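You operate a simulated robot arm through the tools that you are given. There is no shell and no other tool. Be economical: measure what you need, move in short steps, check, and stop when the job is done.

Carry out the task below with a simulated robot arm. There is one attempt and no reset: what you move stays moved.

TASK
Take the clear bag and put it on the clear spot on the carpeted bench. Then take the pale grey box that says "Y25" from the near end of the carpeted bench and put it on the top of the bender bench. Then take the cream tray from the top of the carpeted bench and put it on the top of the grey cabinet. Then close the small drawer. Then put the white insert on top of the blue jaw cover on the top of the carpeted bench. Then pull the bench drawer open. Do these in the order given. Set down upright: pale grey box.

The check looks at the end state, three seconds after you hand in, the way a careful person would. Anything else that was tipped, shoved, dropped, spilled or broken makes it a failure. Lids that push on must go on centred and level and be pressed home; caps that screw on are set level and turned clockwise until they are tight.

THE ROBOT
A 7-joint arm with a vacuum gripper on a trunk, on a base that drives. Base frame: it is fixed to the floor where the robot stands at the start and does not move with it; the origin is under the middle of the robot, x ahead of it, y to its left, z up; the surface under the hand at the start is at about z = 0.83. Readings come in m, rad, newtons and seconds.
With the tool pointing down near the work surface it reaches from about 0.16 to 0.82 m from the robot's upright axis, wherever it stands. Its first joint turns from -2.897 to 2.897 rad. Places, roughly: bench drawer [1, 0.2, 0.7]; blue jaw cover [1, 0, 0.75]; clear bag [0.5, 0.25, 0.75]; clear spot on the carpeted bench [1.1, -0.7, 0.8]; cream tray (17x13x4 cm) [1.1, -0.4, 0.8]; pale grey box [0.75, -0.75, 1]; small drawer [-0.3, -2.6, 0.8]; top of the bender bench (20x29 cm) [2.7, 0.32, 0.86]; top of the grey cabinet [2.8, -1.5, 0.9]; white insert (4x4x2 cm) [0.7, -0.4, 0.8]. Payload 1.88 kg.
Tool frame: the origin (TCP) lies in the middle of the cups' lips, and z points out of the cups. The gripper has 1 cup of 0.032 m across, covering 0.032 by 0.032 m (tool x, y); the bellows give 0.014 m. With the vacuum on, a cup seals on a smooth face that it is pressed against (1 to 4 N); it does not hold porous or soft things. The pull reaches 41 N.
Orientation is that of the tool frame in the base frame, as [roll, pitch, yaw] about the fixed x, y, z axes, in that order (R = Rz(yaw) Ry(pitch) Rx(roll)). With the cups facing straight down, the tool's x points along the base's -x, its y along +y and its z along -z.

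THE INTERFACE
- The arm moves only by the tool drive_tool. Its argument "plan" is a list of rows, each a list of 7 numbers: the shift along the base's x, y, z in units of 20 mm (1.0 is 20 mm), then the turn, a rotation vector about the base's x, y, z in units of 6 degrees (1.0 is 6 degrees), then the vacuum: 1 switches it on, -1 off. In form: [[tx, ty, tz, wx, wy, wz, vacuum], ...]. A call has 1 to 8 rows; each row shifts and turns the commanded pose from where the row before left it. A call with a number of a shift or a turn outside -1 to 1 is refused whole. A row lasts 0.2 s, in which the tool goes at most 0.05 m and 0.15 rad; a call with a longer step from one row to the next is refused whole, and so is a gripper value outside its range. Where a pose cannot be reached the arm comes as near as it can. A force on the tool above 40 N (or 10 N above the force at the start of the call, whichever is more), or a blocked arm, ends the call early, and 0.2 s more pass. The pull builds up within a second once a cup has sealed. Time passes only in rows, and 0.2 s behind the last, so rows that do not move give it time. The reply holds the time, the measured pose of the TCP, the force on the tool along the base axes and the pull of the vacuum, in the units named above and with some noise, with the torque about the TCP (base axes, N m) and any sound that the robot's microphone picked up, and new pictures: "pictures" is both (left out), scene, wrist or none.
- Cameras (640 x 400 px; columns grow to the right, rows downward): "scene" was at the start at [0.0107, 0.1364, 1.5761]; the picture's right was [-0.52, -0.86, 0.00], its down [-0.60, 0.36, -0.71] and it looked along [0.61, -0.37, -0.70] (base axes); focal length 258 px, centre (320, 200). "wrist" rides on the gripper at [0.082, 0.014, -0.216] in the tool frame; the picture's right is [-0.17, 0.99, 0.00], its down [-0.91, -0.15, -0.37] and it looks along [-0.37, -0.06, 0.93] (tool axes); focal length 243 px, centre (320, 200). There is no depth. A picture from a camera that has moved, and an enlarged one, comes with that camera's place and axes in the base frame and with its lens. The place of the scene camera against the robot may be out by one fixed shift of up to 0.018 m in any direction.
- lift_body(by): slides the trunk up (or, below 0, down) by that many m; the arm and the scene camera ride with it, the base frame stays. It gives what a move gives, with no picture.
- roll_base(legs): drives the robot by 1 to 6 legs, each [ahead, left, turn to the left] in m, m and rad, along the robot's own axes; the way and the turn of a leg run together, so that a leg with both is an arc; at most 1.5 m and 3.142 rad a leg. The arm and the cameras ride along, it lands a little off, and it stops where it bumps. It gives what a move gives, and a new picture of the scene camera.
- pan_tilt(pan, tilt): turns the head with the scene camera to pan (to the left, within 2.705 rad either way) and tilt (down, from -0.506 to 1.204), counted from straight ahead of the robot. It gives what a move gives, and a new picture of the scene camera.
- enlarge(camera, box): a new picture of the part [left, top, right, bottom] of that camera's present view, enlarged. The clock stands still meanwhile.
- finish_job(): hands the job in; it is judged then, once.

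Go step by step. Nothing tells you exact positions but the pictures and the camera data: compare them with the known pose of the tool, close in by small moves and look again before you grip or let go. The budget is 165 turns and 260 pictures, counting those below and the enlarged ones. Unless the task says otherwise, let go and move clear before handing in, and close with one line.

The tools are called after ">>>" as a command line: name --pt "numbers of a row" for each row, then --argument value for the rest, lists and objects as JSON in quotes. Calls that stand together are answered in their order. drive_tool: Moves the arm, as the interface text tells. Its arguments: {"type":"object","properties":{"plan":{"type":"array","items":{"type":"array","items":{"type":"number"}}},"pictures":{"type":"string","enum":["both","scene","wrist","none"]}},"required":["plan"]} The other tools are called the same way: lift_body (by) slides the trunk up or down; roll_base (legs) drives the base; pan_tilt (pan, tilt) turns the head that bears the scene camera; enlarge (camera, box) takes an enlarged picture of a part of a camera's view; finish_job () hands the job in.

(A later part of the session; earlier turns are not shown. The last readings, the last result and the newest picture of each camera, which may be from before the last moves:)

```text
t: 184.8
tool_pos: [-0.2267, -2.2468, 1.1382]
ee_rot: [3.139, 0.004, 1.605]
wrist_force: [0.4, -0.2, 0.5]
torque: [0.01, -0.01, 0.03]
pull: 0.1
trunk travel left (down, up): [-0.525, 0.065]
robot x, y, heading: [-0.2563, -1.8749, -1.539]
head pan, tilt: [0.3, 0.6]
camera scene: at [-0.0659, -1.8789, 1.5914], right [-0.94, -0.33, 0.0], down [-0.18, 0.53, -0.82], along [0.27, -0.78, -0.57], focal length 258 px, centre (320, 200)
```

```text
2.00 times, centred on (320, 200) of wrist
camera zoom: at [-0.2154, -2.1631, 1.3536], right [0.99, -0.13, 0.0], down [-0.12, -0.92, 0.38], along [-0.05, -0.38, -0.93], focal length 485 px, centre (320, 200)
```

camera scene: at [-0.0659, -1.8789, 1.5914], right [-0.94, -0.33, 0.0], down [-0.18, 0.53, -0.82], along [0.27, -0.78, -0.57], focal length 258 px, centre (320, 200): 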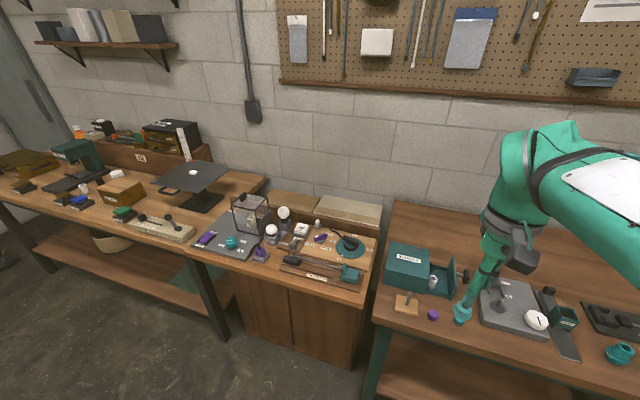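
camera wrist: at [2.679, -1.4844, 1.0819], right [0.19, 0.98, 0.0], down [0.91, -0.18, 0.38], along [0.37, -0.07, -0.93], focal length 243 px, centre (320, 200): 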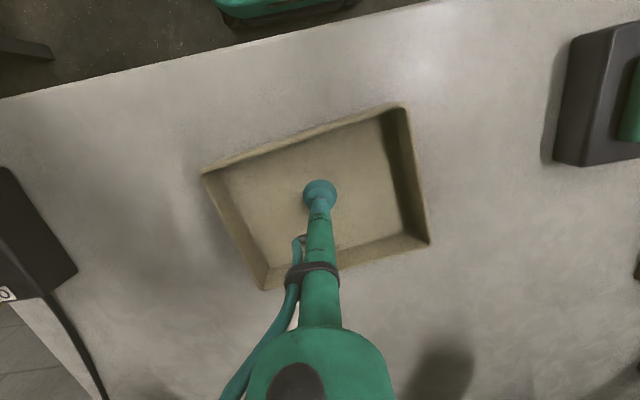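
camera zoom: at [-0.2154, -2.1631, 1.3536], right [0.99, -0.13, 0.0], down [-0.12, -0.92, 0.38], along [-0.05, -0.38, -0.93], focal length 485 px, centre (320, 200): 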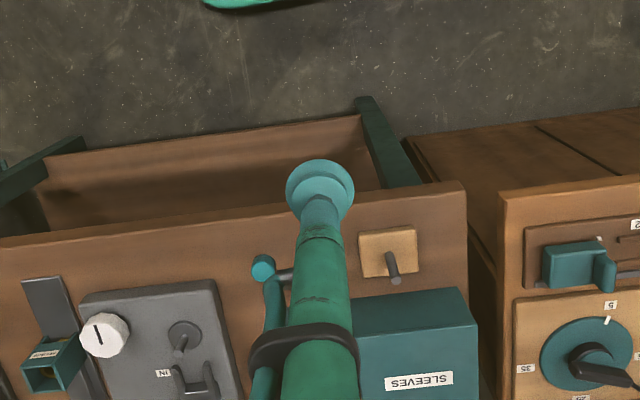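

The drawer belongs to the teal "SLEEVES" box and opens toward -x, so I must push its front in +x. I'm moving the tool to the outer side of it for a closer look.

>>> drive_tool --pt "-1 -1 0 0 0 0 -1" --pt "-1 -1 0 0 0 0 -1" --pt "-1 -1 0 0 0 0 -1" --pt "-1 -1 0 0 0 0 -1" --pt "-1 -1 0 0 0 0 -1" --pt "-1 -1 0 0 0 0 -1" --pt "-1 -1 0 0 0 0 -1" --pt "0 -1 0 0 0 0 -1" --pictures "none"

>>> drive_tool --pt "0 -1 0 0 0 0 -1" --pt "0 -1 0 0 0 0 -1" --pt "0 -1 0 0 0 0 -1" --pt "0 -1 0 0 0 0 -1" --pt "0 -1 -1 0 0 0 -1" --pt "0 -1 -1 0 0 0 -1" --pt "0 0 -1 0 0 0 -1" --pictures "both"

>>> enlarge --camera "scene" --box '[370, 220, 510, 330]'

```text
t: 186.6
tool_pos: [-0.3642, -2.4054, 1.1376]
ee_rot: [3.138, 0.004, 1.601]
wrist_force: [0.6, -1.0, -0.3]
torque: [0.03, -0.03, -0.04]
pull: 0.0
trunk travel left (down, up): [-0.525, 0.065]
robot x, y, heading: [-0.2618, -1.8753, -1.538]
head pan, tilt: [0.3, 0.6]
```

```text
t: 188.2
tool_pos: [-0.3673, -2.5262, 1.0769]
ee_rot: [3.138, 0.003, 1.605]
wrist_force: [0.5, 0.1, -0.1]
torque: [-0.01, -0.01, 0.02]
pull: 0.1
trunk travel left (down, up): [-0.525, 0.065]
robot x, y, heading: [-0.2583, -1.8752, -1.539]
head pan, tilt: [0.3, 0.6]
camera scene: at [-0.0659, -1.8793, 1.5914], right [-0.94, -0.33, 0.0], down [-0.19, 0.53, -0.82], along [0.27, -0.78, -0.57], focal length 258 px, centre (320, 200)
camera wrist: at [-0.3568, -2.4436, 1.2933], right [0.99, -0.13, 0.0], down [-0.12, -0.92, 0.38], along [-0.05, -0.38, -0.93], focal length 243 px, centre (320, 200)
```

scene: 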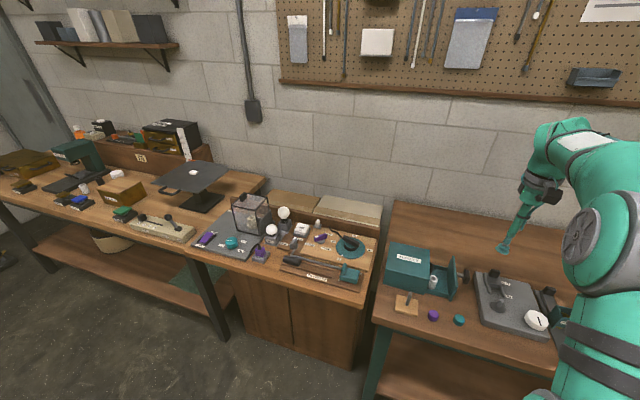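
wrist: 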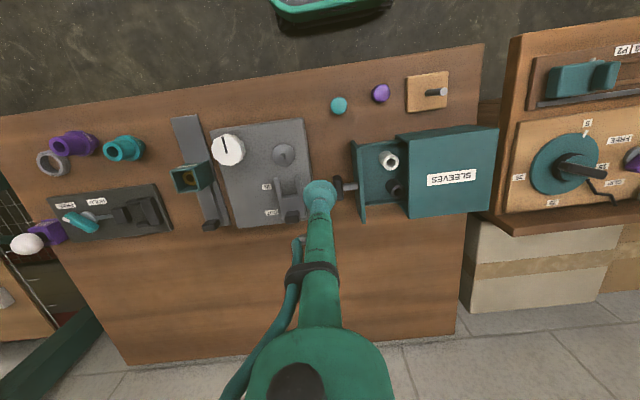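

```text
3.64 times, centred on (440, 275) of scene
camera zoom: at [-0.0659, -1.8793, 1.5914], right [-0.94, -0.33, 0.0], down [-0.19, 0.53, -0.82], along [0.27, -0.78, -0.57], focal length 940 px, centre (-116, -73)
```

zoom: 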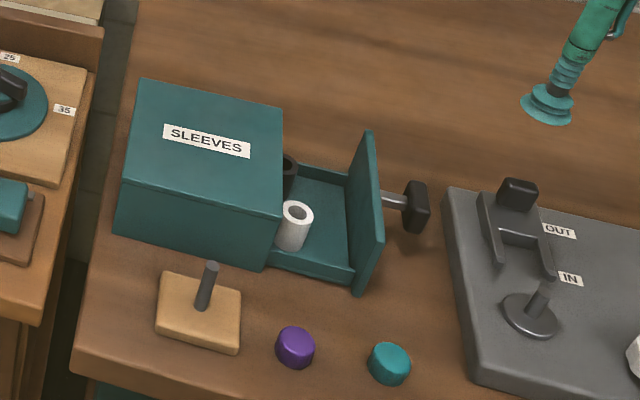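

The layout is clear. I'll lower the tip beside the drawer front, clear of the knob, at about (-0.348,-2.547).

>>> drive_tool --pt "0.95 -1 -1 0 0 0 -1" --pt "0 0 -1 0 0 0 -1" --pt "0 0 -1 0 0 0 -1" --pt "0 0 -1 0 0 0 -1" --pt "0 0 -1 0 0 0 -1" --pt "0 0 -1 0 0 0 -1" --pt "0 0 -1 0 0 0 -1" --pt "0 0 -1 0 0 0 -1" --pictures "wrist"

>>> enlarge --camera "scene" --box '[370, 220, 510, 330]'

```text
t: 190.0
tool_pos: [-0.3467, -2.5459, 0.919]
ee_rot: [3.14, 0.005, 1.603]
wrist_force: [0.2, -0.5, 0.1]
torque: [0.02, -0.03, -0.01]
pull: 0.1
trunk travel left (down, up): [-0.525, 0.065]
robot x, y, heading: [-0.2511, -1.8771, -1.541]
head pan, tilt: [0.3, 0.6]
camera wrist: at [-0.3365, -2.4632, 1.1333], right [0.99, -0.13, 0.0], down [-0.12, -0.92, 0.38], along [-0.05, -0.38, -0.93], focal length 243 px, centre (320, 200)
```

wrist: 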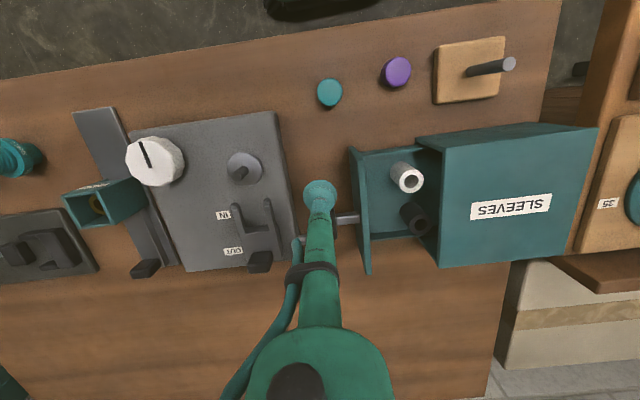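

```text
3.64 times, centred on (440, 275) of scene
camera zoom: at [-0.0659, -1.8791, 1.5914], right [-0.94, -0.33, 0.0], down [-0.19, 0.53, -0.83], along [0.27, -0.78, -0.56], focal length 940 px, centre (-116, -73)
```

zoom: 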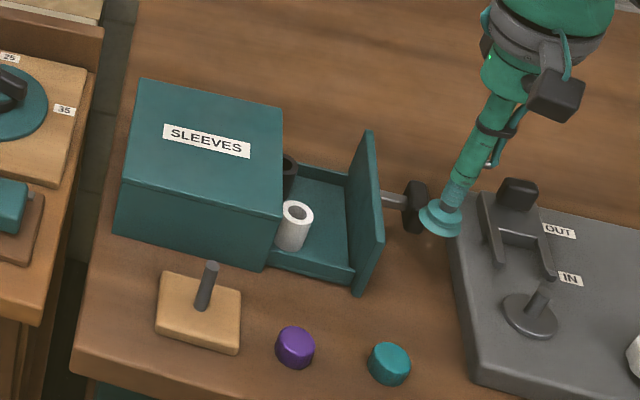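

>>> drive_tool --pt "0 0 -1 0 0 0 -1" --pt "0 0 -1 0 0 0 -1" --pt "0 0 -1 0 0 0 -1" --pt "0 0 -0.8 0 0 0 -1" --pictures "wrist"

>>> enlarge --camera "scene" --box '[370, 220, 510, 330]'

```text
t: 191.0
tool_pos: [-0.3463, -2.5443, 0.8407]
ee_rot: [3.138, 0.006, 1.604]
wrist_force: [0.5, -0.7, 1.1]
torque: [-0.03, -0.01, 0.02]
pull: 0.1
trunk travel left (down, up): [-0.525, 0.065]
robot x, y, heading: [-0.2556, -1.8774, -1.537]
head pan, tilt: [0.3, 0.6]
camera wrist: at [-0.3362, -2.4612, 1.0563], right [0.99, -0.13, 0.0], down [-0.12, -0.92, 0.38], along [-0.05, -0.38, -0.93], focal length 243 px, centre (320, 200)
```

wrist: 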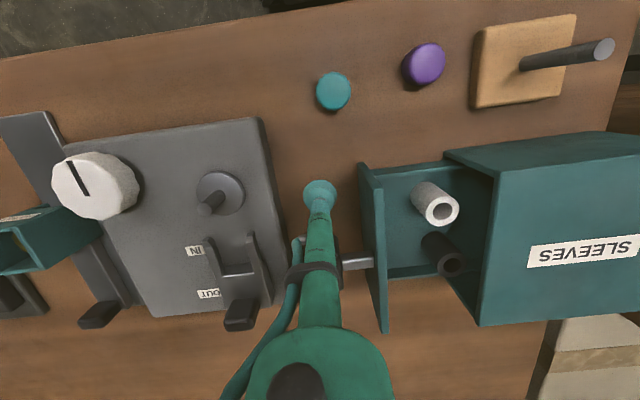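

```text
3.64 times, centred on (440, 275) of scene
camera zoom: at [-0.0659, -1.879, 1.5914], right [-0.94, -0.33, 0.0], down [-0.19, 0.53, -0.83], along [0.27, -0.78, -0.56], focal length 940 px, centre (-116, -73)
```

zoom: 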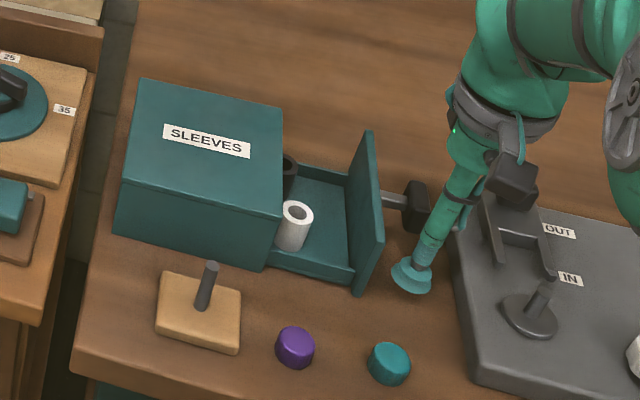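

The cup is beside the drawer front. I'm shifting a little in -y for better overlap and pushing in +x.

>>> drive_tool --pt "0 -0.4 0 0 0 0 -1" --pt "0.5 0 0 0 0 0 -1" --pt "0.5 0 0 0 0 0 -1" --pt "0.5 0 0 0 0 0 -1" --pt "0.5 0 0 0 0 0 -1" --pictures "wrist"

>>> enlarge --camera "scene" --box '[370, 220, 510, 330]'

```text
t: 192.2
tool_pos: [-0.3065, -2.553, 0.8413]
ee_rot: [3.14, 0.007, 1.604]
wrist_force: [-0.8, 0.1, 1.0]
torque: [0.04, 0.02, -0.01]
pull: 0.0
trunk travel left (down, up): [-0.525, 0.065]
robot x, y, heading: [-0.2583, -1.8767, -1.536]
head pan, tilt: [0.3, 0.6]
camera wrist: at [-0.2961, -2.4706, 1.0579], right [0.99, -0.13, 0.0], down [-0.12, -0.92, 0.38], along [-0.05, -0.38, -0.93], focal length 243 px, centre (320, 200)
```

wrist: 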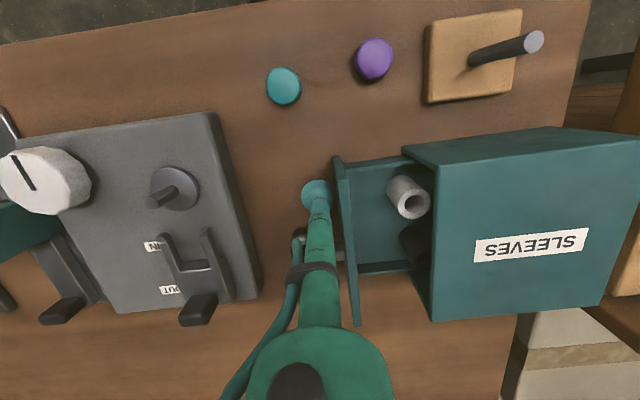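

```text
3.64 times, centred on (440, 275) of scene
camera zoom: at [-0.066, -1.8791, 1.5914], right [-0.94, -0.33, 0.0], down [-0.18, 0.53, -0.83], along [0.27, -0.78, -0.56], focal length 940 px, centre (-116, -73)
```

zoom: 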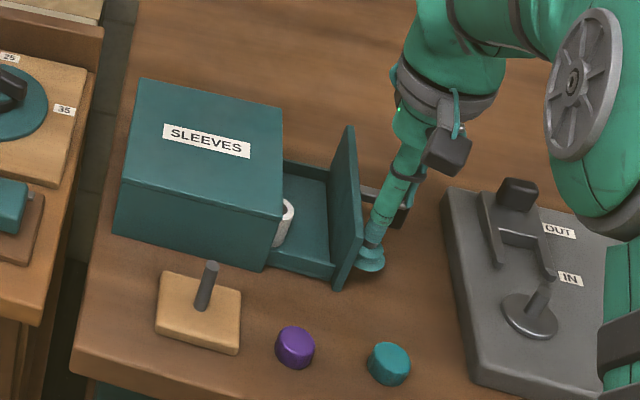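

It's working: the drawer is sliding in. I'm continuing to push.

>>> drive_tool --pt "0.5 0 0 0 0 0 -1" --pt "0.5 0 0 0 0 0 -1" --pt "0.5 0 0 0 0 0 -1" --pt "0.5 0 0 0 0 0 -1" --pt "0.5 0 0 0 0 0 -1" --pictures "none"

>>> enlarge --camera "scene" --box '[370, 220, 510, 330]'

```text
t: 193.4
tool_pos: [-0.2581, -2.553, 0.842]
ee_rot: [3.139, 0.006, 1.602]
wrist_force: [-0.9, 0.0, -0.4]
torque: [0.02, 0.02, 0.0]
pull: 0.1
trunk travel left (down, up): [-0.525, 0.065]
robot x, y, heading: [-0.2578, -1.8758, -1.534]
head pan, tilt: [0.3, 0.6]
```

```text
3.64 times, centred on (440, 275) of scene
camera zoom: at [-0.0659, -1.8791, 1.5914], right [-0.94, -0.33, 0.0], down [-0.19, 0.53, -0.83], along [0.27, -0.78, -0.56], focal length 940 px, centre (-116, -73)
```

zoom: 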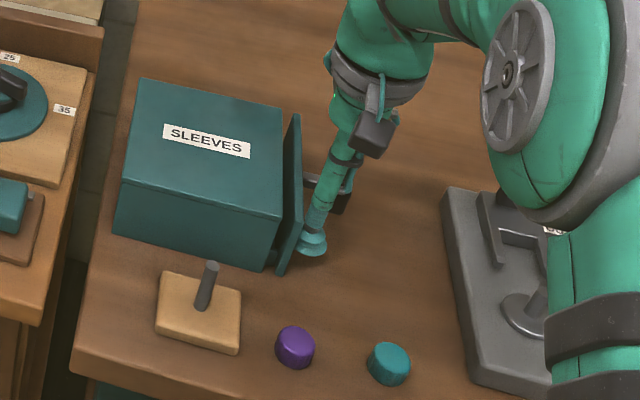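

>>> drive_tool --pt "0.3 0 0 0 0 0 -1" --pt "0.3 0 0 0 0 0 -1" --pt "0.2 0 0 0 0 0 -1" --pt "0.2 0 0 0 0 0 -1" --pictures "none"

>>> enlarge --camera "scene" --box '[370, 220, 510, 330]'

```text
t: 194.5
tool_pos: [-0.2457, -2.5539, 0.8425]
ee_rot: [-3.139, 0.006, 1.597]
wrist_force: [-8.6, 1.0, 0.5]
torque: [-0.04, -0.02, 0.03]
pull: 0.0
trunk travel left (down, up): [-0.525, 0.065]
robot x, y, heading: [-0.2588, -1.8731, -1.534]
head pan, tilt: [0.3, 0.6]
stopped in row 4: the force on the tool passed its limit at 42 N (the readings are from after the stop); the commanded pose is now the measured one
```

```text
3.64 times, centred on (440, 275) of scene
camera zoom: at [-0.0677, -1.8793, 1.5915], right [-0.95, -0.33, 0.0], down [-0.18, 0.53, -0.83], along [0.27, -0.78, -0.56], focal length 940 px, centre (-116, -73)
```

zoom: 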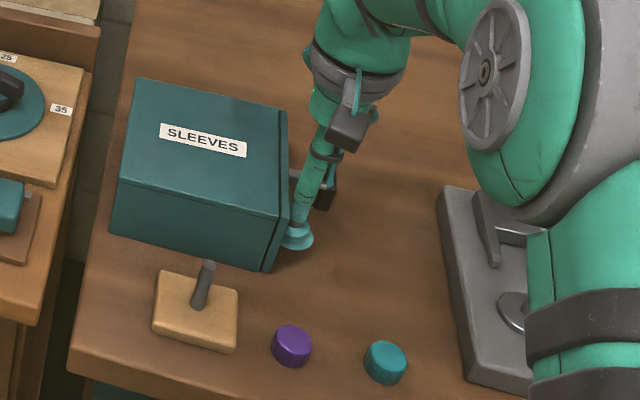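

The drawer is fully closed and met its stop. I'm backing off in -x by a bit and lifting.

>>> drive_tool --pt "-0.5 0 0 0 0 0 -1" --pt "-0.3 0.3 0 0 0 0 -1" --pt "0 0.3 1 0 0 0 -1" --pt "0 0 1 0 0 0 -1" --pt "0 0 1 0 0 0 -1" --pt "0 0 1 0 0 0 -1" --pt "0 0 1 0 0 0 -1" --pt "0 0 1 0 0 0 -1" --pictures "none"

>>> drive_tool --pt "0 1 1 0 0 0 -1" --pt "0 1 1 0 0 0 -1" --pt "0 1 1 0 0 0 -1" --pt "0 1 1 0 0 0 -1" --pt "0 1 1 0 0 0 -1" --pt "0 1 1 0 0 0 -1" --pt "0 1 1 0 0 0 -1" --pt "0 1 1 0 0 0 -1" --pictures "none"

>>> enlarge --camera "scene" --box '[370, 220, 510, 330]'

```text
t: 196.3
tool_pos: [-0.2596, -2.5443, 0.9614]
ee_rot: [-3.137, 0.005, 1.6]
wrist_force: [-0.2, 0.2, 0.1]
torque: [0.01, -0.04, -0.02]
pull: 0.1
trunk travel left (down, up): [-0.525, 0.065]
robot x, y, heading: [-0.2567, -1.8709, -1.54]
head pan, tilt: [0.3, 0.6]
```

```text
t: 198.1
tool_pos: [-0.2595, -2.3847, 1.1238]
ee_rot: [-3.138, 0.005, 1.601]
wrist_force: [0.7, -0.2, 0.1]
torque: [0.0, 0.0, 0.04]
pull: 0.1
trunk travel left (down, up): [-0.525, 0.065]
robot x, y, heading: [-0.258, -1.8759, -1.538]
head pan, tilt: [0.3, 0.6]
```

```text
3.64 times, centred on (440, 275) of scene
camera zoom: at [-0.0666, -1.8793, 1.5914], right [-0.95, -0.33, 0.0], down [-0.18, 0.53, -0.83], along [0.27, -0.78, -0.56], focal length 940 px, centre (-116, -73)
```

zoom: 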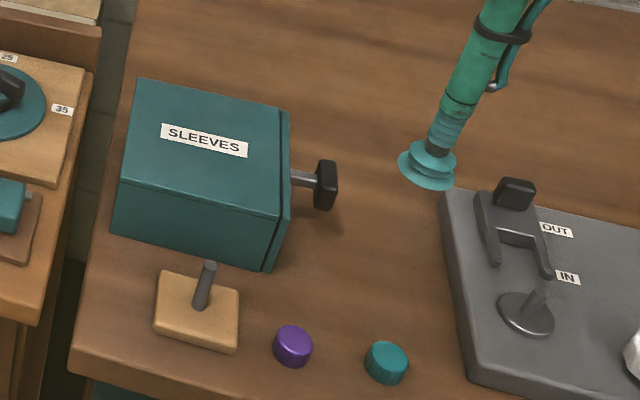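

The small drawer is closed. Next I drive to the front of the carpeted bench to look at the white insert.

>>> roll_base --legs '[[0, 0, 1.54], [0, 1.4, 0], [0.22, 0, 0]]'

>>> drive_tool --pt "1 0 0 0 0 0 -1" --pt "1 0 0 0 0 0 -1" --pictures "wrist"

```text
t: 209.9
tool_pos: [0.4993, -0.553, 1.1235]
ee_rot: [-3.137, 0.007, 3.099]
wrist_force: [-0.9, -0.3, -0.1]
torque: [-0.01, 0.02, 0.02]
pull: 0.1
trunk travel left (down, up): [-0.525, 0.065]
robot x, y, heading: [-0.0107, -0.5168, -0.041]
head pan, tilt: [0.3, 0.6]
camera scene: at [0.0253, -0.3118, 1.5914], right [0.26, -0.97, 0.0], down [-0.55, -0.14, -0.82], along [0.8, 0.21, -0.57], focal length 258 px, centre (320, 200)
```

scene: 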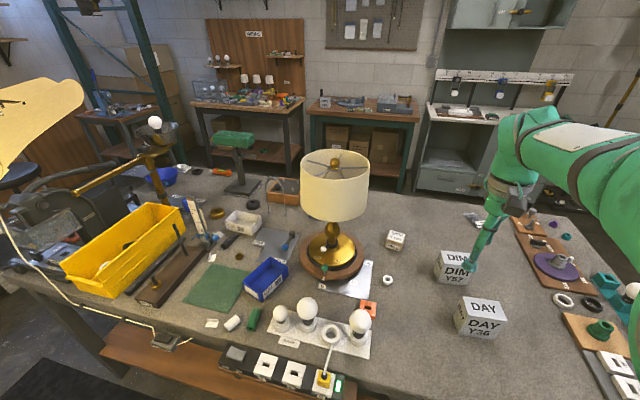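

```text
t: 210.6
tool_pos: [0.5406, -0.5529, 1.1226]
ee_rot: [-3.138, 0.006, 3.098]
wrist_force: [0.0, -0.9, -0.2]
torque: [-0.01, 0.0, 0.02]
pull: 0.1
trunk travel left (down, up): [-0.525, 0.065]
robot x, y, heading: [-0.0088, -0.5121, -0.041]
head pan, tilt: [0.3, 0.6]
camera wrist: at [0.4573, -0.5359, 1.3382], right [0.21, 0.98, 0.0], down [0.91, -0.19, 0.38], along [0.37, -0.08, -0.93], focal length 243 px, centre (320, 200)
```

wrist: 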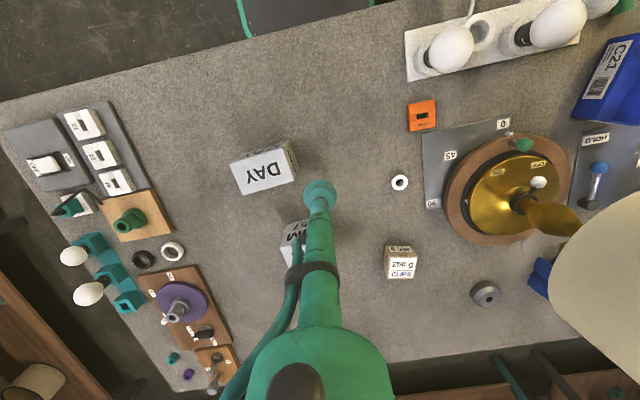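

>>> enlarge --camera "wrist" --box '[360, 150, 440, 210]'

>>> enlarge --camera "scene" --box '[360, 250, 420, 310]'

```text
6.67 times, centred on (400, 180) of wrist
camera zoom: at [0.4573, -0.5359, 1.3382], right [0.21, 0.98, 0.0], down [0.91, -0.19, 0.38], along [0.37, -0.08, -0.93], focal length 1618 px, centre (-213, 333)
```

zoom: 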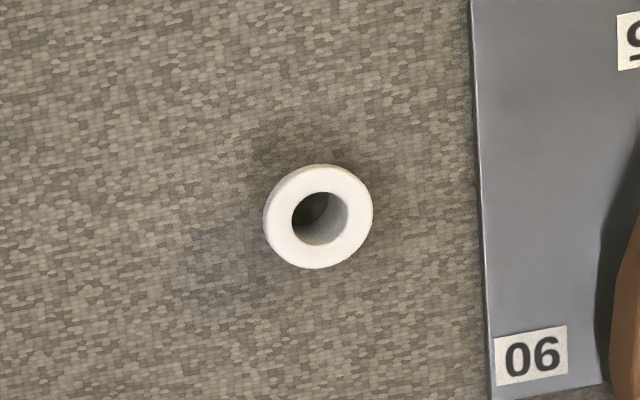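

```text
6.67 times, centred on (390, 280) of scene
camera zoom: at [0.0254, -0.3118, 1.5914], right [0.26, -0.97, 0.0], down [-0.55, -0.14, -0.82], along [0.8, 0.21, -0.57], focal length 1723 px, centre (-147, -333)
```

zoom: 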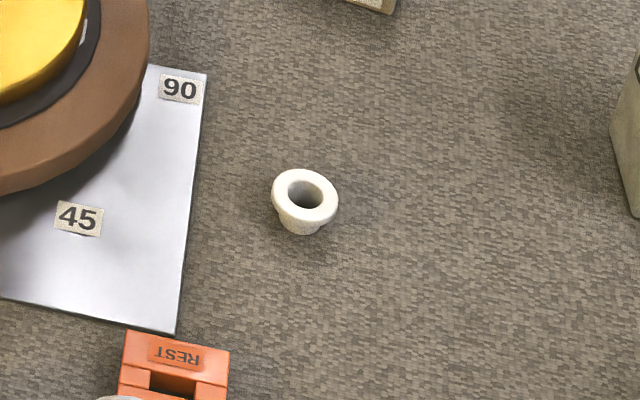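

The insert is a flanged ring near (0.65,-0.40), and the lampshade is close by. I'll approach from a bit further right so the arm stays away from the shade.

>>> roll_base --legs '[[0.02, -0.2, 0.04]]'

>>> drive_tool --pt "0.6 1 0 0 0 0 -1" --pt "0.6 1 0 0 0 0 -1" --pt "0.6 1 0 0 0 0 -1" --pt "0.6 1 0 0 0 0 -1" --pt "0.6 1 0 0 0 0 -1" --pt "0.6 1 0 0 0 0 -1" --pt "0.5 1 0 0 0 0 -1" --pt "0.5 1 0 0 0 0 -1" --pictures "wrist"

```text
t: 212.2
tool_pos: [0.5563, -0.7335, 1.1234]
ee_rot: [-3.139, 0.006, -3.142]
wrist_force: [-0.6, 0.1, 0.6]
torque: [0.01, 0.0, -0.02]
pull: 0.0
trunk travel left (down, up): [-0.525, 0.065]
robot x, y, heading: [0.0076, -0.7202, 0.005]
head pan, tilt: [0.3, 0.6]
camera scene: at [0.0327, -0.514, 1.5914], right [0.3, -0.96, 0.0], down [-0.54, -0.17, -0.83], along [0.79, 0.24, -0.56], focal length 258 px, centre (320, 200)
```

scene: 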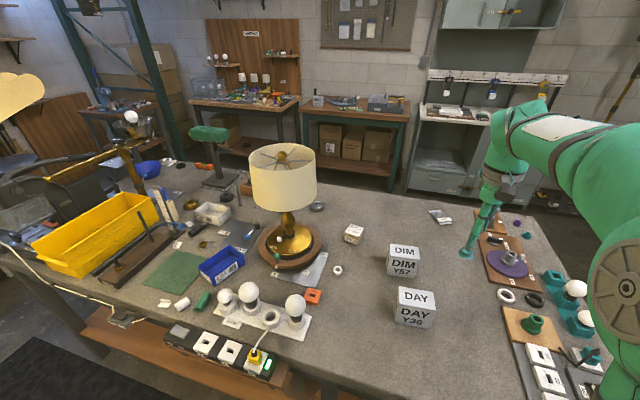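

```text
t: 214.0
tool_pos: [0.6481, -0.571, 1.1231]
ee_rot: [-3.138, 0.005, 3.14]
wrist_force: [0.2, -0.1, -0.3]
torque: [0.01, 0.02, -0.01]
pull: 0.0
trunk travel left (down, up): [-0.525, 0.065]
robot x, y, heading: [0.0094, -0.7228, -0.0]
head pan, tilt: [0.3, 0.6]
camera wrist: at [0.564, -0.5581, 1.3383], right [0.17, 0.99, 0.0], down [0.91, -0.15, 0.38], along [0.37, -0.07, -0.93], focal length 243 px, centre (320, 200)
```

wrist: 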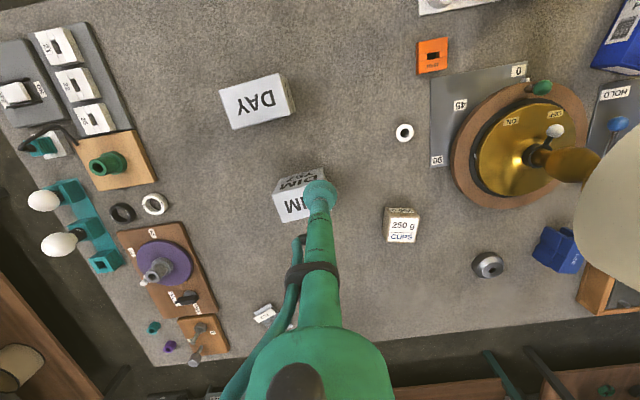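

>>> drive_tool --pt "0 1 0 0 0 0 -1" --pt "0 1 0 0 0 0 -1" --pt "0 1 0 0 0 0 -1" --pt "0 1 0 0 0 0 -1" --pt "0 1 0 0 0 0 -1" --pt "0 1 -0.5 0 0 0 -1" --pt "0 1 -0.5 0 0 0 -1" --pt "0 1 -1 0 0 0 -1" --pictures "both"

```text
t: 215.8
tool_pos: [0.6464, -0.4146, 1.0833]
ee_rot: [-3.139, 0.006, -3.141]
wrist_force: [-0.2, -0.1, -0.2]
torque: [0.0, -0.04, 0.02]
pull: 0.0
trunk travel left (down, up): [-0.525, 0.065]
robot x, y, heading: [0.0045, -0.7185, 0.003]
head pan, tilt: [0.3, 0.6]
camera scene: at [0.0327, -0.5138, 1.5914], right [0.3, -0.96, 0.0], down [-0.54, -0.17, -0.83], along [0.79, 0.24, -0.56], focal length 258 px, centre (320, 200)
camera wrist: at [0.5643, -0.4005, 1.2986], right [0.17, 0.99, 0.0], down [0.91, -0.15, 0.38], along [0.37, -0.07, -0.93], focal length 243 px, centre (320, 200)
```

scene: 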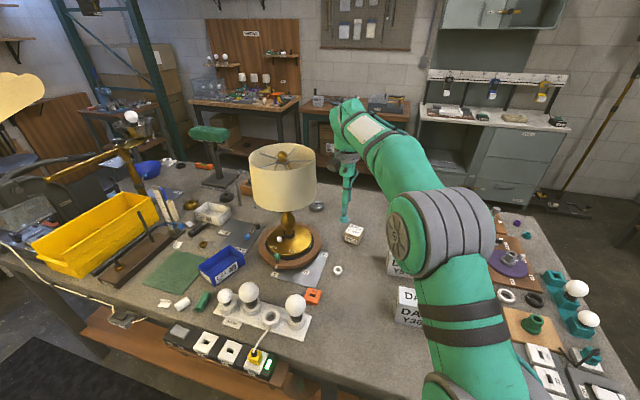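
wrist: 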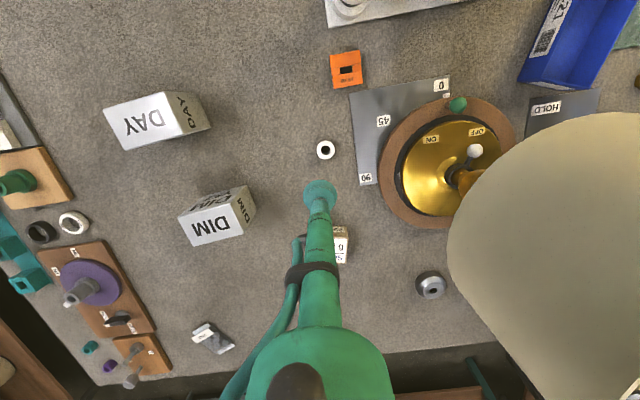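

>>> drive_tool --pt "0 0.4 -1 0 0 0 -1" --pt "0 0 -1 0 0 0 -1" --pt "0 0 -1 0 0 0 -1" --pt "0 0 -1 0 0 0 -1" --pt "0 0 -1 0 0 0 -1" --pt "0 0 -1 0 0 0 -1" --pt "0 0 -1 0 0 0 -1" --pt "0 0 -1 0 0 0 -1" --pictures "scene"

>>> enlarge --camera "wrist" --box '[280, 140, 360, 200]'

```text
t: 217.6
tool_pos: [0.6469, -0.4057, 0.9224]
ee_rot: [-3.138, 0.006, 3.139]
wrist_force: [0.4, 0.5, 0.5]
torque: [0.02, -0.01, 0.02]
pull: 0.1
trunk travel left (down, up): [-0.525, 0.065]
robot x, y, heading: [0.0044, -0.7181, 0.003]
head pan, tilt: [0.3, 0.6]
camera scene: at [0.0327, -0.5139, 1.5914], right [0.3, -0.96, 0.0], down [-0.54, -0.17, -0.83], along [0.79, 0.24, -0.56], focal length 258 px, centre (320, 200)
```

scene: 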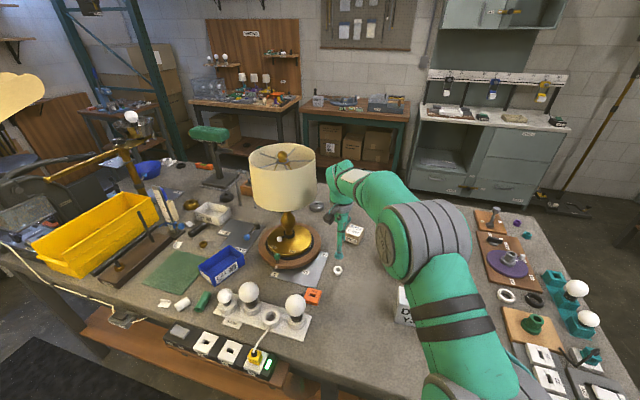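

```text
6.67 times, centred on (320, 170) of wrist
camera zoom: at [0.5632, -0.3918, 1.1388], right [0.17, 0.99, 0.0], down [0.91, -0.15, 0.38], along [0.37, -0.07, -0.93], focal length 1618 px, centre (320, 400)
```

zoom: 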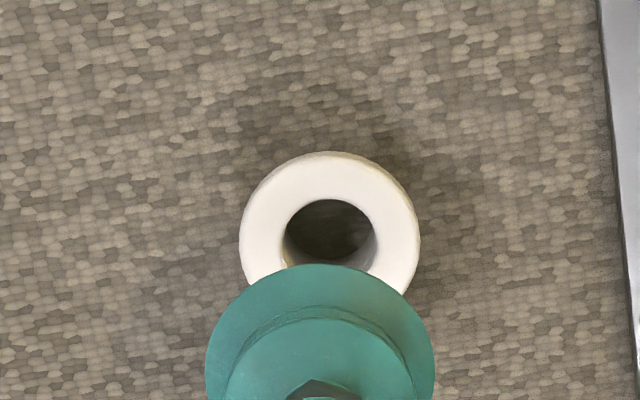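

The insert is about 3.5 cm across with a hole, so I need precise centring on its flange. I'm nudging and going lower to re-measure.

>>> drive_tool --pt "0.18 0.05 -0.8 0 0 0 -1" --pt "0 0 -0.7 0 0 0 -1" --pt "0 0 -0.7 0 0 0 -1" --pt "0 0 0 0 0 0 -1" --pictures "none"

>>> enlarge --camera "wrist" --box '[280, 160, 360, 220]'

>>> enlarge --camera "scene" --box '[310, 240, 370, 290]'

```text
t: 218.6
tool_pos: [0.6512, -0.4056, 0.8796]
ee_rot: [-3.14, 0.004, -3.141]
wrist_force: [0.2, 0.5, 0.1]
torque: [0.02, 0.02, -0.02]
pull: 0.0
trunk travel left (down, up): [-0.525, 0.065]
robot x, y, heading: [0.0069, -0.7188, -0.001]
head pan, tilt: [0.3, 0.6]
```

```text
6.67 times, centred on (320, 190) of wrist
camera zoom: at [0.5685, -0.3916, 1.0943], right [0.17, 0.99, 0.0], down [0.91, -0.15, 0.38], along [0.37, -0.07, -0.93], focal length 1618 px, centre (320, 267)
```

zoom: 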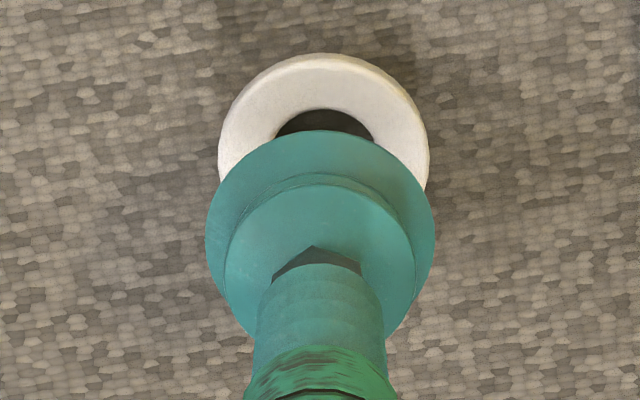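

```text
8.00 times, centred on (340, 265) of scene
camera zoom: at [0.0328, -0.5138, 1.5914], right [0.3, -0.96, 0.0], down [-0.54, -0.17, -0.82], along [0.79, 0.24, -0.57], focal length 2068 px, centre (160, -320)
```

zoom: 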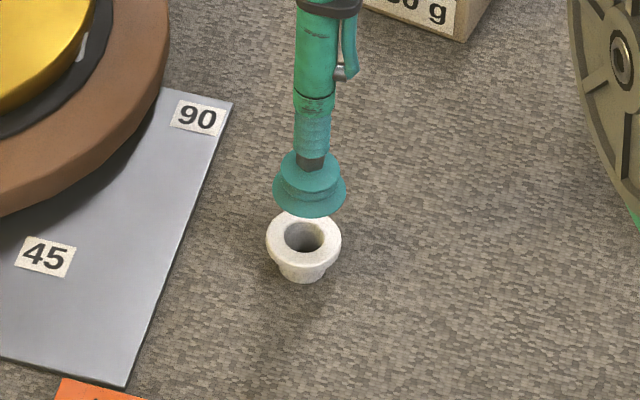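

The ring centre appears at about (0.649,-0.405), 2 mm back. I'm adjusting and descending with the vacuum on.

>>> drive_tool --pt "-0.11 0.03 -0.5 0 0 0 1" --pt "0 0 -0.4 0 0 0 1" --pt "0 0 -0.3 0 0 0 1" --pt "0 0 -0.2 0 0 0 1" --pt "0 0 -0.2 0 0 0 1" --pt "0 0 0 0 0 0 1" --pt "0 0 0 0 0 0 1" --pictures "none"

>>> enlarge --camera "wrist" --box '[280, 160, 360, 220]'

>>> enlarge --camera "scene" --box '[310, 240, 370, 290]'

```text
t: 220.2
tool_pos: [0.6491, -0.4042, 0.8484]
ee_rot: [-3.138, 0.008, 3.141]
wrist_force: [-1.1, -2.7, 9.7]
torque: [-0.03, 0.07, 0.01]
pull: 40.5
trunk travel left (down, up): [-0.525, 0.065]
robot x, y, heading: [0.0058, -0.7181, 0.004]
head pan, tilt: [0.3, 0.6]
```

```text
6.67 times, centred on (320, 190) of wrist
camera zoom: at [0.5664, -0.3911, 1.0635], right [0.17, 0.99, 0.0], down [0.91, -0.15, 0.38], along [0.38, -0.06, -0.92], focal length 1618 px, centre (320, 267)
```

zoom: 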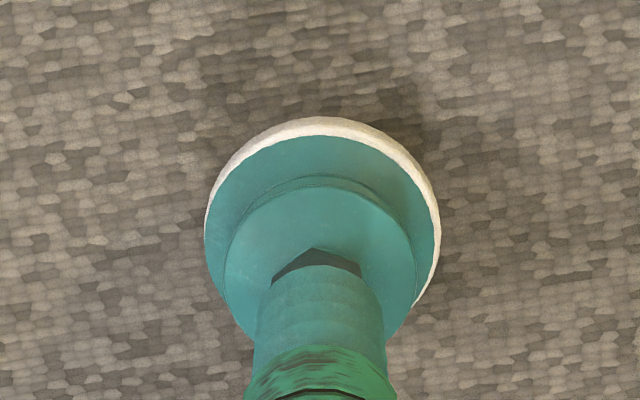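

```text
8.00 times, centred on (340, 265) of scene
camera zoom: at [0.0317, -0.5145, 1.5916], right [0.3, -0.96, 0.0], down [-0.54, -0.17, -0.83], along [0.79, 0.24, -0.56], focal length 2068 px, centre (160, -320)
```

zoom: 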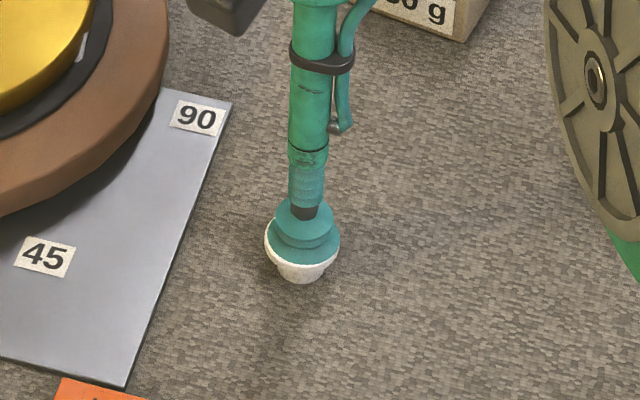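

It sealed on the flange. I'm lifting straight up and then away from the lamp.

>>> drive_tool --pt "0 0 0.3 0 0 0 1" --pt "0 0 0.6 0 0 0 1" --pt "0 0 1 0 0 0 1" --pt "0 0 1 0 0 0 1" --pt "0 0 1 0 0 0 1" --pt "0 0 1 0 0 0 1" --pt "0 0 1 0 0 0 1" --pt "0 0 1 0 0 0 1" --pictures "none"

>>> drive_tool --pt "0 0 1 0 0 0 1" --pt "0 0 1 0 0 0 1" --pt "0 -1 1 0 0 0 1" --pt "0 -1 1 0 0 0 1" --pt "0 -1 1 0 0 0 1" --pt "-0.5 -1 1 0 0 0 1" --pt "-1 -1 1 0 0 0 1" --pt "-1 -1 0 0 0 0 1" --pictures "none"

>>> drive_tool --pt "-1 -1 0 0 0 0 1" --pt "-1 -1 0 0 0 0 1" --pt "-1 -1 0 0 0 0 1" --pt "-1 -1 0 0 0 0 1" --pt "-1 -1 0 0 0 0 1" --pt "-1 -1 0 0 0 0 1" --pt "-1 -1 0 0 0 0 1" --pt "-1 -1 0 0 0 0 1" --pictures "wrist"

```text
t: 222.0
tool_pos: [0.6519, -0.4052, 0.987]
ee_rot: [-3.138, 0.005, 3.14]
wrist_force: [0.3, -0.4, -0.3]
torque: [-0.01, -0.01, -0.04]
pull: 40.5
trunk travel left (down, up): [-0.525, 0.065]
robot x, y, heading: [0.0085, -0.7188, 0.001]
head pan, tilt: [0.3, 0.6]
```

```text
t: 223.8
tool_pos: [0.5988, -0.5247, 1.1266]
ee_rot: [-3.139, 0.005, -3.14]
wrist_force: [0.0, -0.2, -0.3]
torque: [-0.01, -0.01, 0.0]
pull: 40.8
trunk travel left (down, up): [-0.525, 0.065]
robot x, y, heading: [0.0049, -0.7197, -0.001]
head pan, tilt: [0.3, 0.6]
```

```text
t: 225.6
tool_pos: [0.439, -0.6853, 1.1235]
ee_rot: [-3.138, 0.005, -3.141]
wrist_force: [1.5, 0.0, -0.5]
torque: [-0.02, 0.01, 0.0]
pull: 40.8
trunk travel left (down, up): [-0.525, 0.065]
robot x, y, heading: [0.0082, -0.7201, 0.006]
head pan, tilt: [0.3, 0.6]
camera wrist: at [0.355, -0.6702, 1.3383], right [0.17, 0.99, 0.0], down [0.91, -0.15, 0.38], along [0.37, -0.07, -0.92], focal length 243 px, centre (320, 200)
```

wrist: 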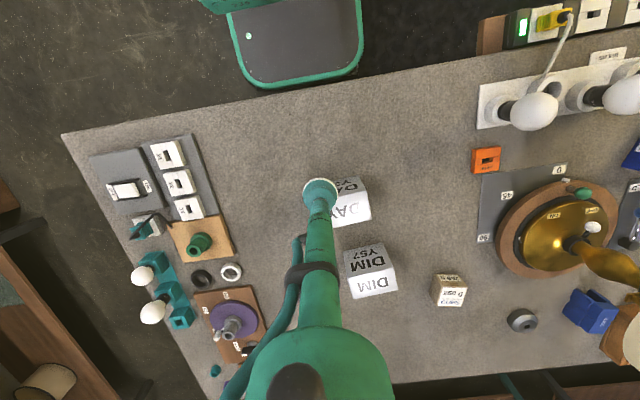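

The insert is held. I'm driving around the right end to the far side.

>>> roll_base --legs '[[-0.15, 0, 0], [0, -1.15, 0], [1.45, 0, 0], [0.45, 0, 0], [0, 0, 1.57]]'

>>> roll_base --legs '[[1.45, 0, 0], [0.3, 0, 0], [0, 0, 1.57]]'

>>> pan_tilt --pan 0.3 --tilt 0.8

```text
t: 245.2
tool_pos: [1.6728, -1.4398, 1.1231]
ee_rot: [-3.137, 0.004, -1.555]
wrist_force: [0.0, 0.6, -0.2]
torque: [0.0, 0.0, 0.01]
pull: 41.0
trunk travel left (down, up): [-0.525, 0.065]
robot x, y, heading: [1.7118, -1.8677, 1.583]
head pan, tilt: [0.3, 0.6]
camera scene: at [1.5254, -1.8336, 1.5914], right [0.95, 0.31, 0.0], down [0.17, -0.54, -0.83], along [-0.26, 0.78, -0.56], focal length 258 px, centre (320, 200)
```

scene: 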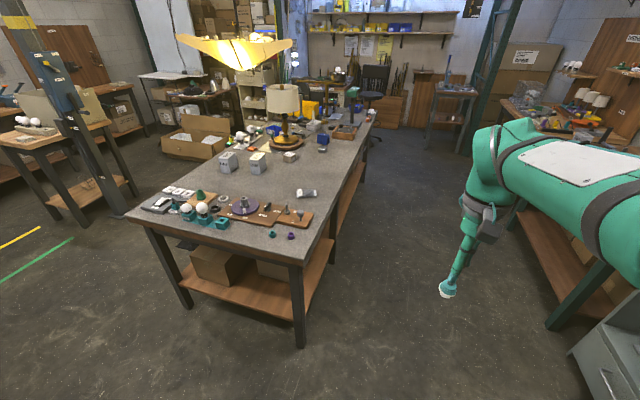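

```text
t: 257.7
tool_pos: [1.2575, -0.1933, 1.1236]
ee_rot: [-3.14, 0.005, -0.001]
wrist_force: [0.5, -0.2, 0.1]
torque: [0.03, 0.0, 0.01]
pull: 40.9
trunk travel left (down, up): [-0.525, 0.065]
robot x, y, heading: [1.693, -0.1596, 3.139]
head pan, tilt: [0.3, 0.6]
camera scene: at [1.665, -0.3338, 1.5914], right [-0.3, 0.96, 0.0], down [0.54, 0.17, -0.83], along [-0.79, -0.24, -0.56], focal length 258 px, centre (320, 200)
```

scene: 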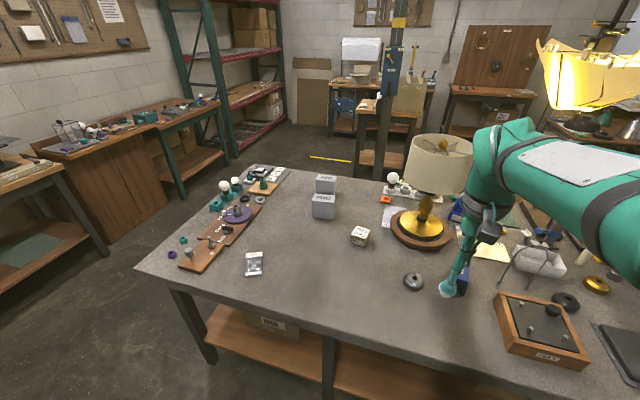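

```text
t: 258.4
tool_pos: [1.2568, -0.1926, 1.1235]
ee_rot: [-3.138, 0.004, -0.001]
wrist_force: [0.6, 0.0, -0.1]
torque: [-0.02, -0.02, 0.03]
pull: 41.4
trunk travel left (down, up): [-0.525, 0.065]
robot x, y, heading: [1.688, -0.1565, 3.142]
head pan, tilt: [0.3, 0.799]
camera scene: at [1.6724, -0.3316, 1.5746], right [-0.3, 0.96, 0.0], down [0.68, 0.21, -0.7], along [-0.67, -0.21, -0.72], focal length 258 px, centre (320, 200)
```

scene: 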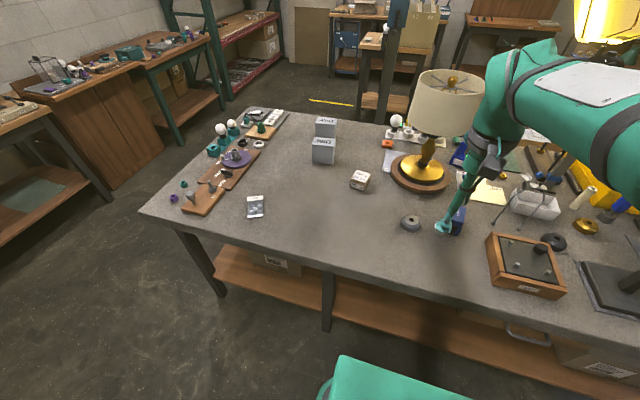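

>>> drive_tool --pt "-1 0 0 0 0 0 1" --pt "-1 0.5 0 0 0 0 1" --pt "-1 0.5 0 0 0 0 1" --pt "-1 0.5 0 0 0 0 1" --pictures "wrist"

>>> enlarge --camera "scene" --box '[420, 160, 500, 250]'

```text
t: 259.4
tool_pos: [1.1767, -0.1641, 1.1251]
ee_rot: [-3.138, 0.007, -0.002]
wrist_force: [0.3, 0.3, 0.6]
torque: [0.03, 0.01, 0.0]
pull: 40.5
trunk travel left (down, up): [-0.525, 0.065]
robot x, y, heading: [1.686, -0.1547, 3.144]
head pan, tilt: [0.3, 0.799]
camera wrist: at [1.2595, -0.1795, 1.3395], right [-0.17, -0.99, 0.0], down [-0.91, 0.15, 0.38], along [-0.37, 0.07, -0.93], focal length 243 px, centre (320, 200)
```

wrist: 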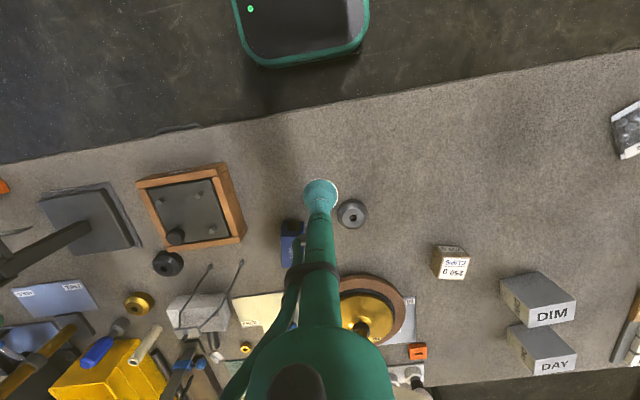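

```text
4.44 times, centred on (460, 205) of scene
camera zoom: at [1.6723, -0.3316, 1.5745], right [-0.3, 0.96, 0.0], down [0.68, 0.21, -0.7], along [-0.67, -0.21, -0.72], focal length 1149 px, centre (-302, 178)
```

zoom: 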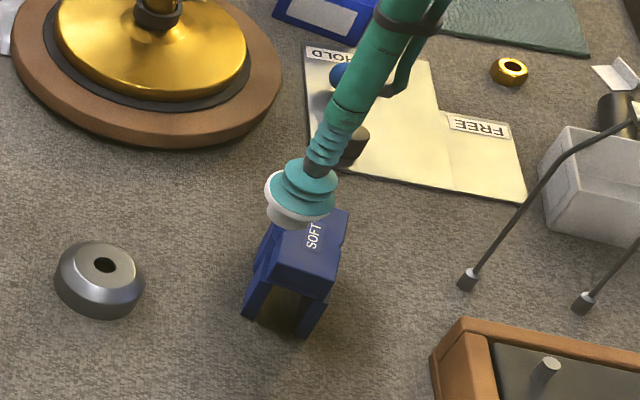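

>>> drive_tool --pt "-1 0.5 -0.5 0 0 0 1" --pt "-1 0 -0.5 0 0 0 1" --pt "-1 0 -0.5 0 0 0 1" --pt "-1 0 -0.5 0 0 0 1" --pt "-1 0 -0.5 0 0 0 1" --pt "-1 0 -0.5 0 0 0 1" --pt "-1 0 -0.5 0 0 0 1" --pt "-1 0 -0.5 0 0 0 1" --pictures "wrist"

>>> enlarge --camera "wrist" --box '[200, 120, 360, 240]'

>>> enlarge --camera "scene" --box '[410, 150, 490, 240]'

```text
t: 261.2
tool_pos: [1.0186, -0.1496, 1.0417]
ee_rot: [-3.139, 0.004, -0.002]
wrist_force: [0.3, 0.3, 1.7]
torque: [0.01, 0.01, -0.06]
pull: 40.9
trunk travel left (down, up): [-0.525, 0.065]
robot x, y, heading: [1.6905, -0.1563, 3.141]
head pan, tilt: [0.3, 0.799]
camera wrist: at [1.1012, -0.1662, 1.2571], right [-0.17, -0.99, 0.0], down [-0.91, 0.15, 0.38], along [-0.37, 0.07, -0.93], focal length 243 px, centre (320, 200)
```

wrist: 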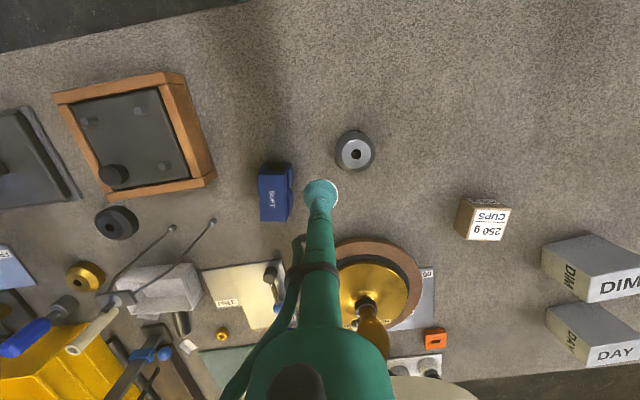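

```text
3.33 times, centred on (280, 180) of wrist
camera zoom: at [1.1012, -0.1662, 1.2571], right [-0.17, -0.99, 0.0], down [-0.91, 0.15, 0.38], along [-0.37, 0.07, -0.93], focal length 809 px, centre (453, 267)
```

zoom: 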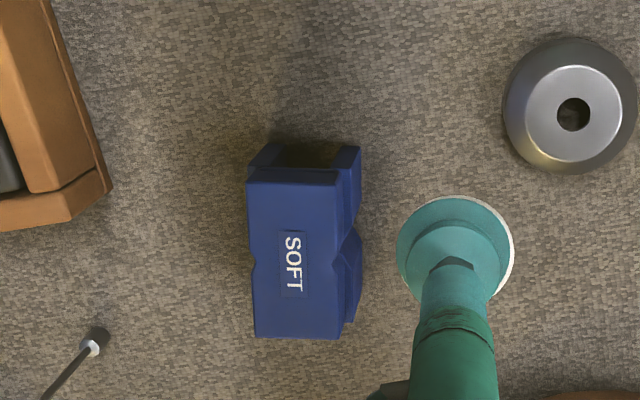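

```text
4.44 times, centred on (450, 195) of scene
camera zoom: at [1.6723, -0.3316, 1.5746], right [-0.3, 0.96, 0.0], down [0.68, 0.21, -0.7], along [-0.67, -0.21, -0.72], focal length 1149 px, centre (-258, 222)
```

zoom: 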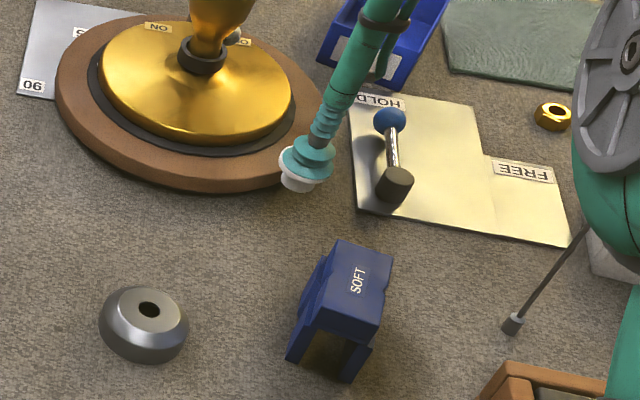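

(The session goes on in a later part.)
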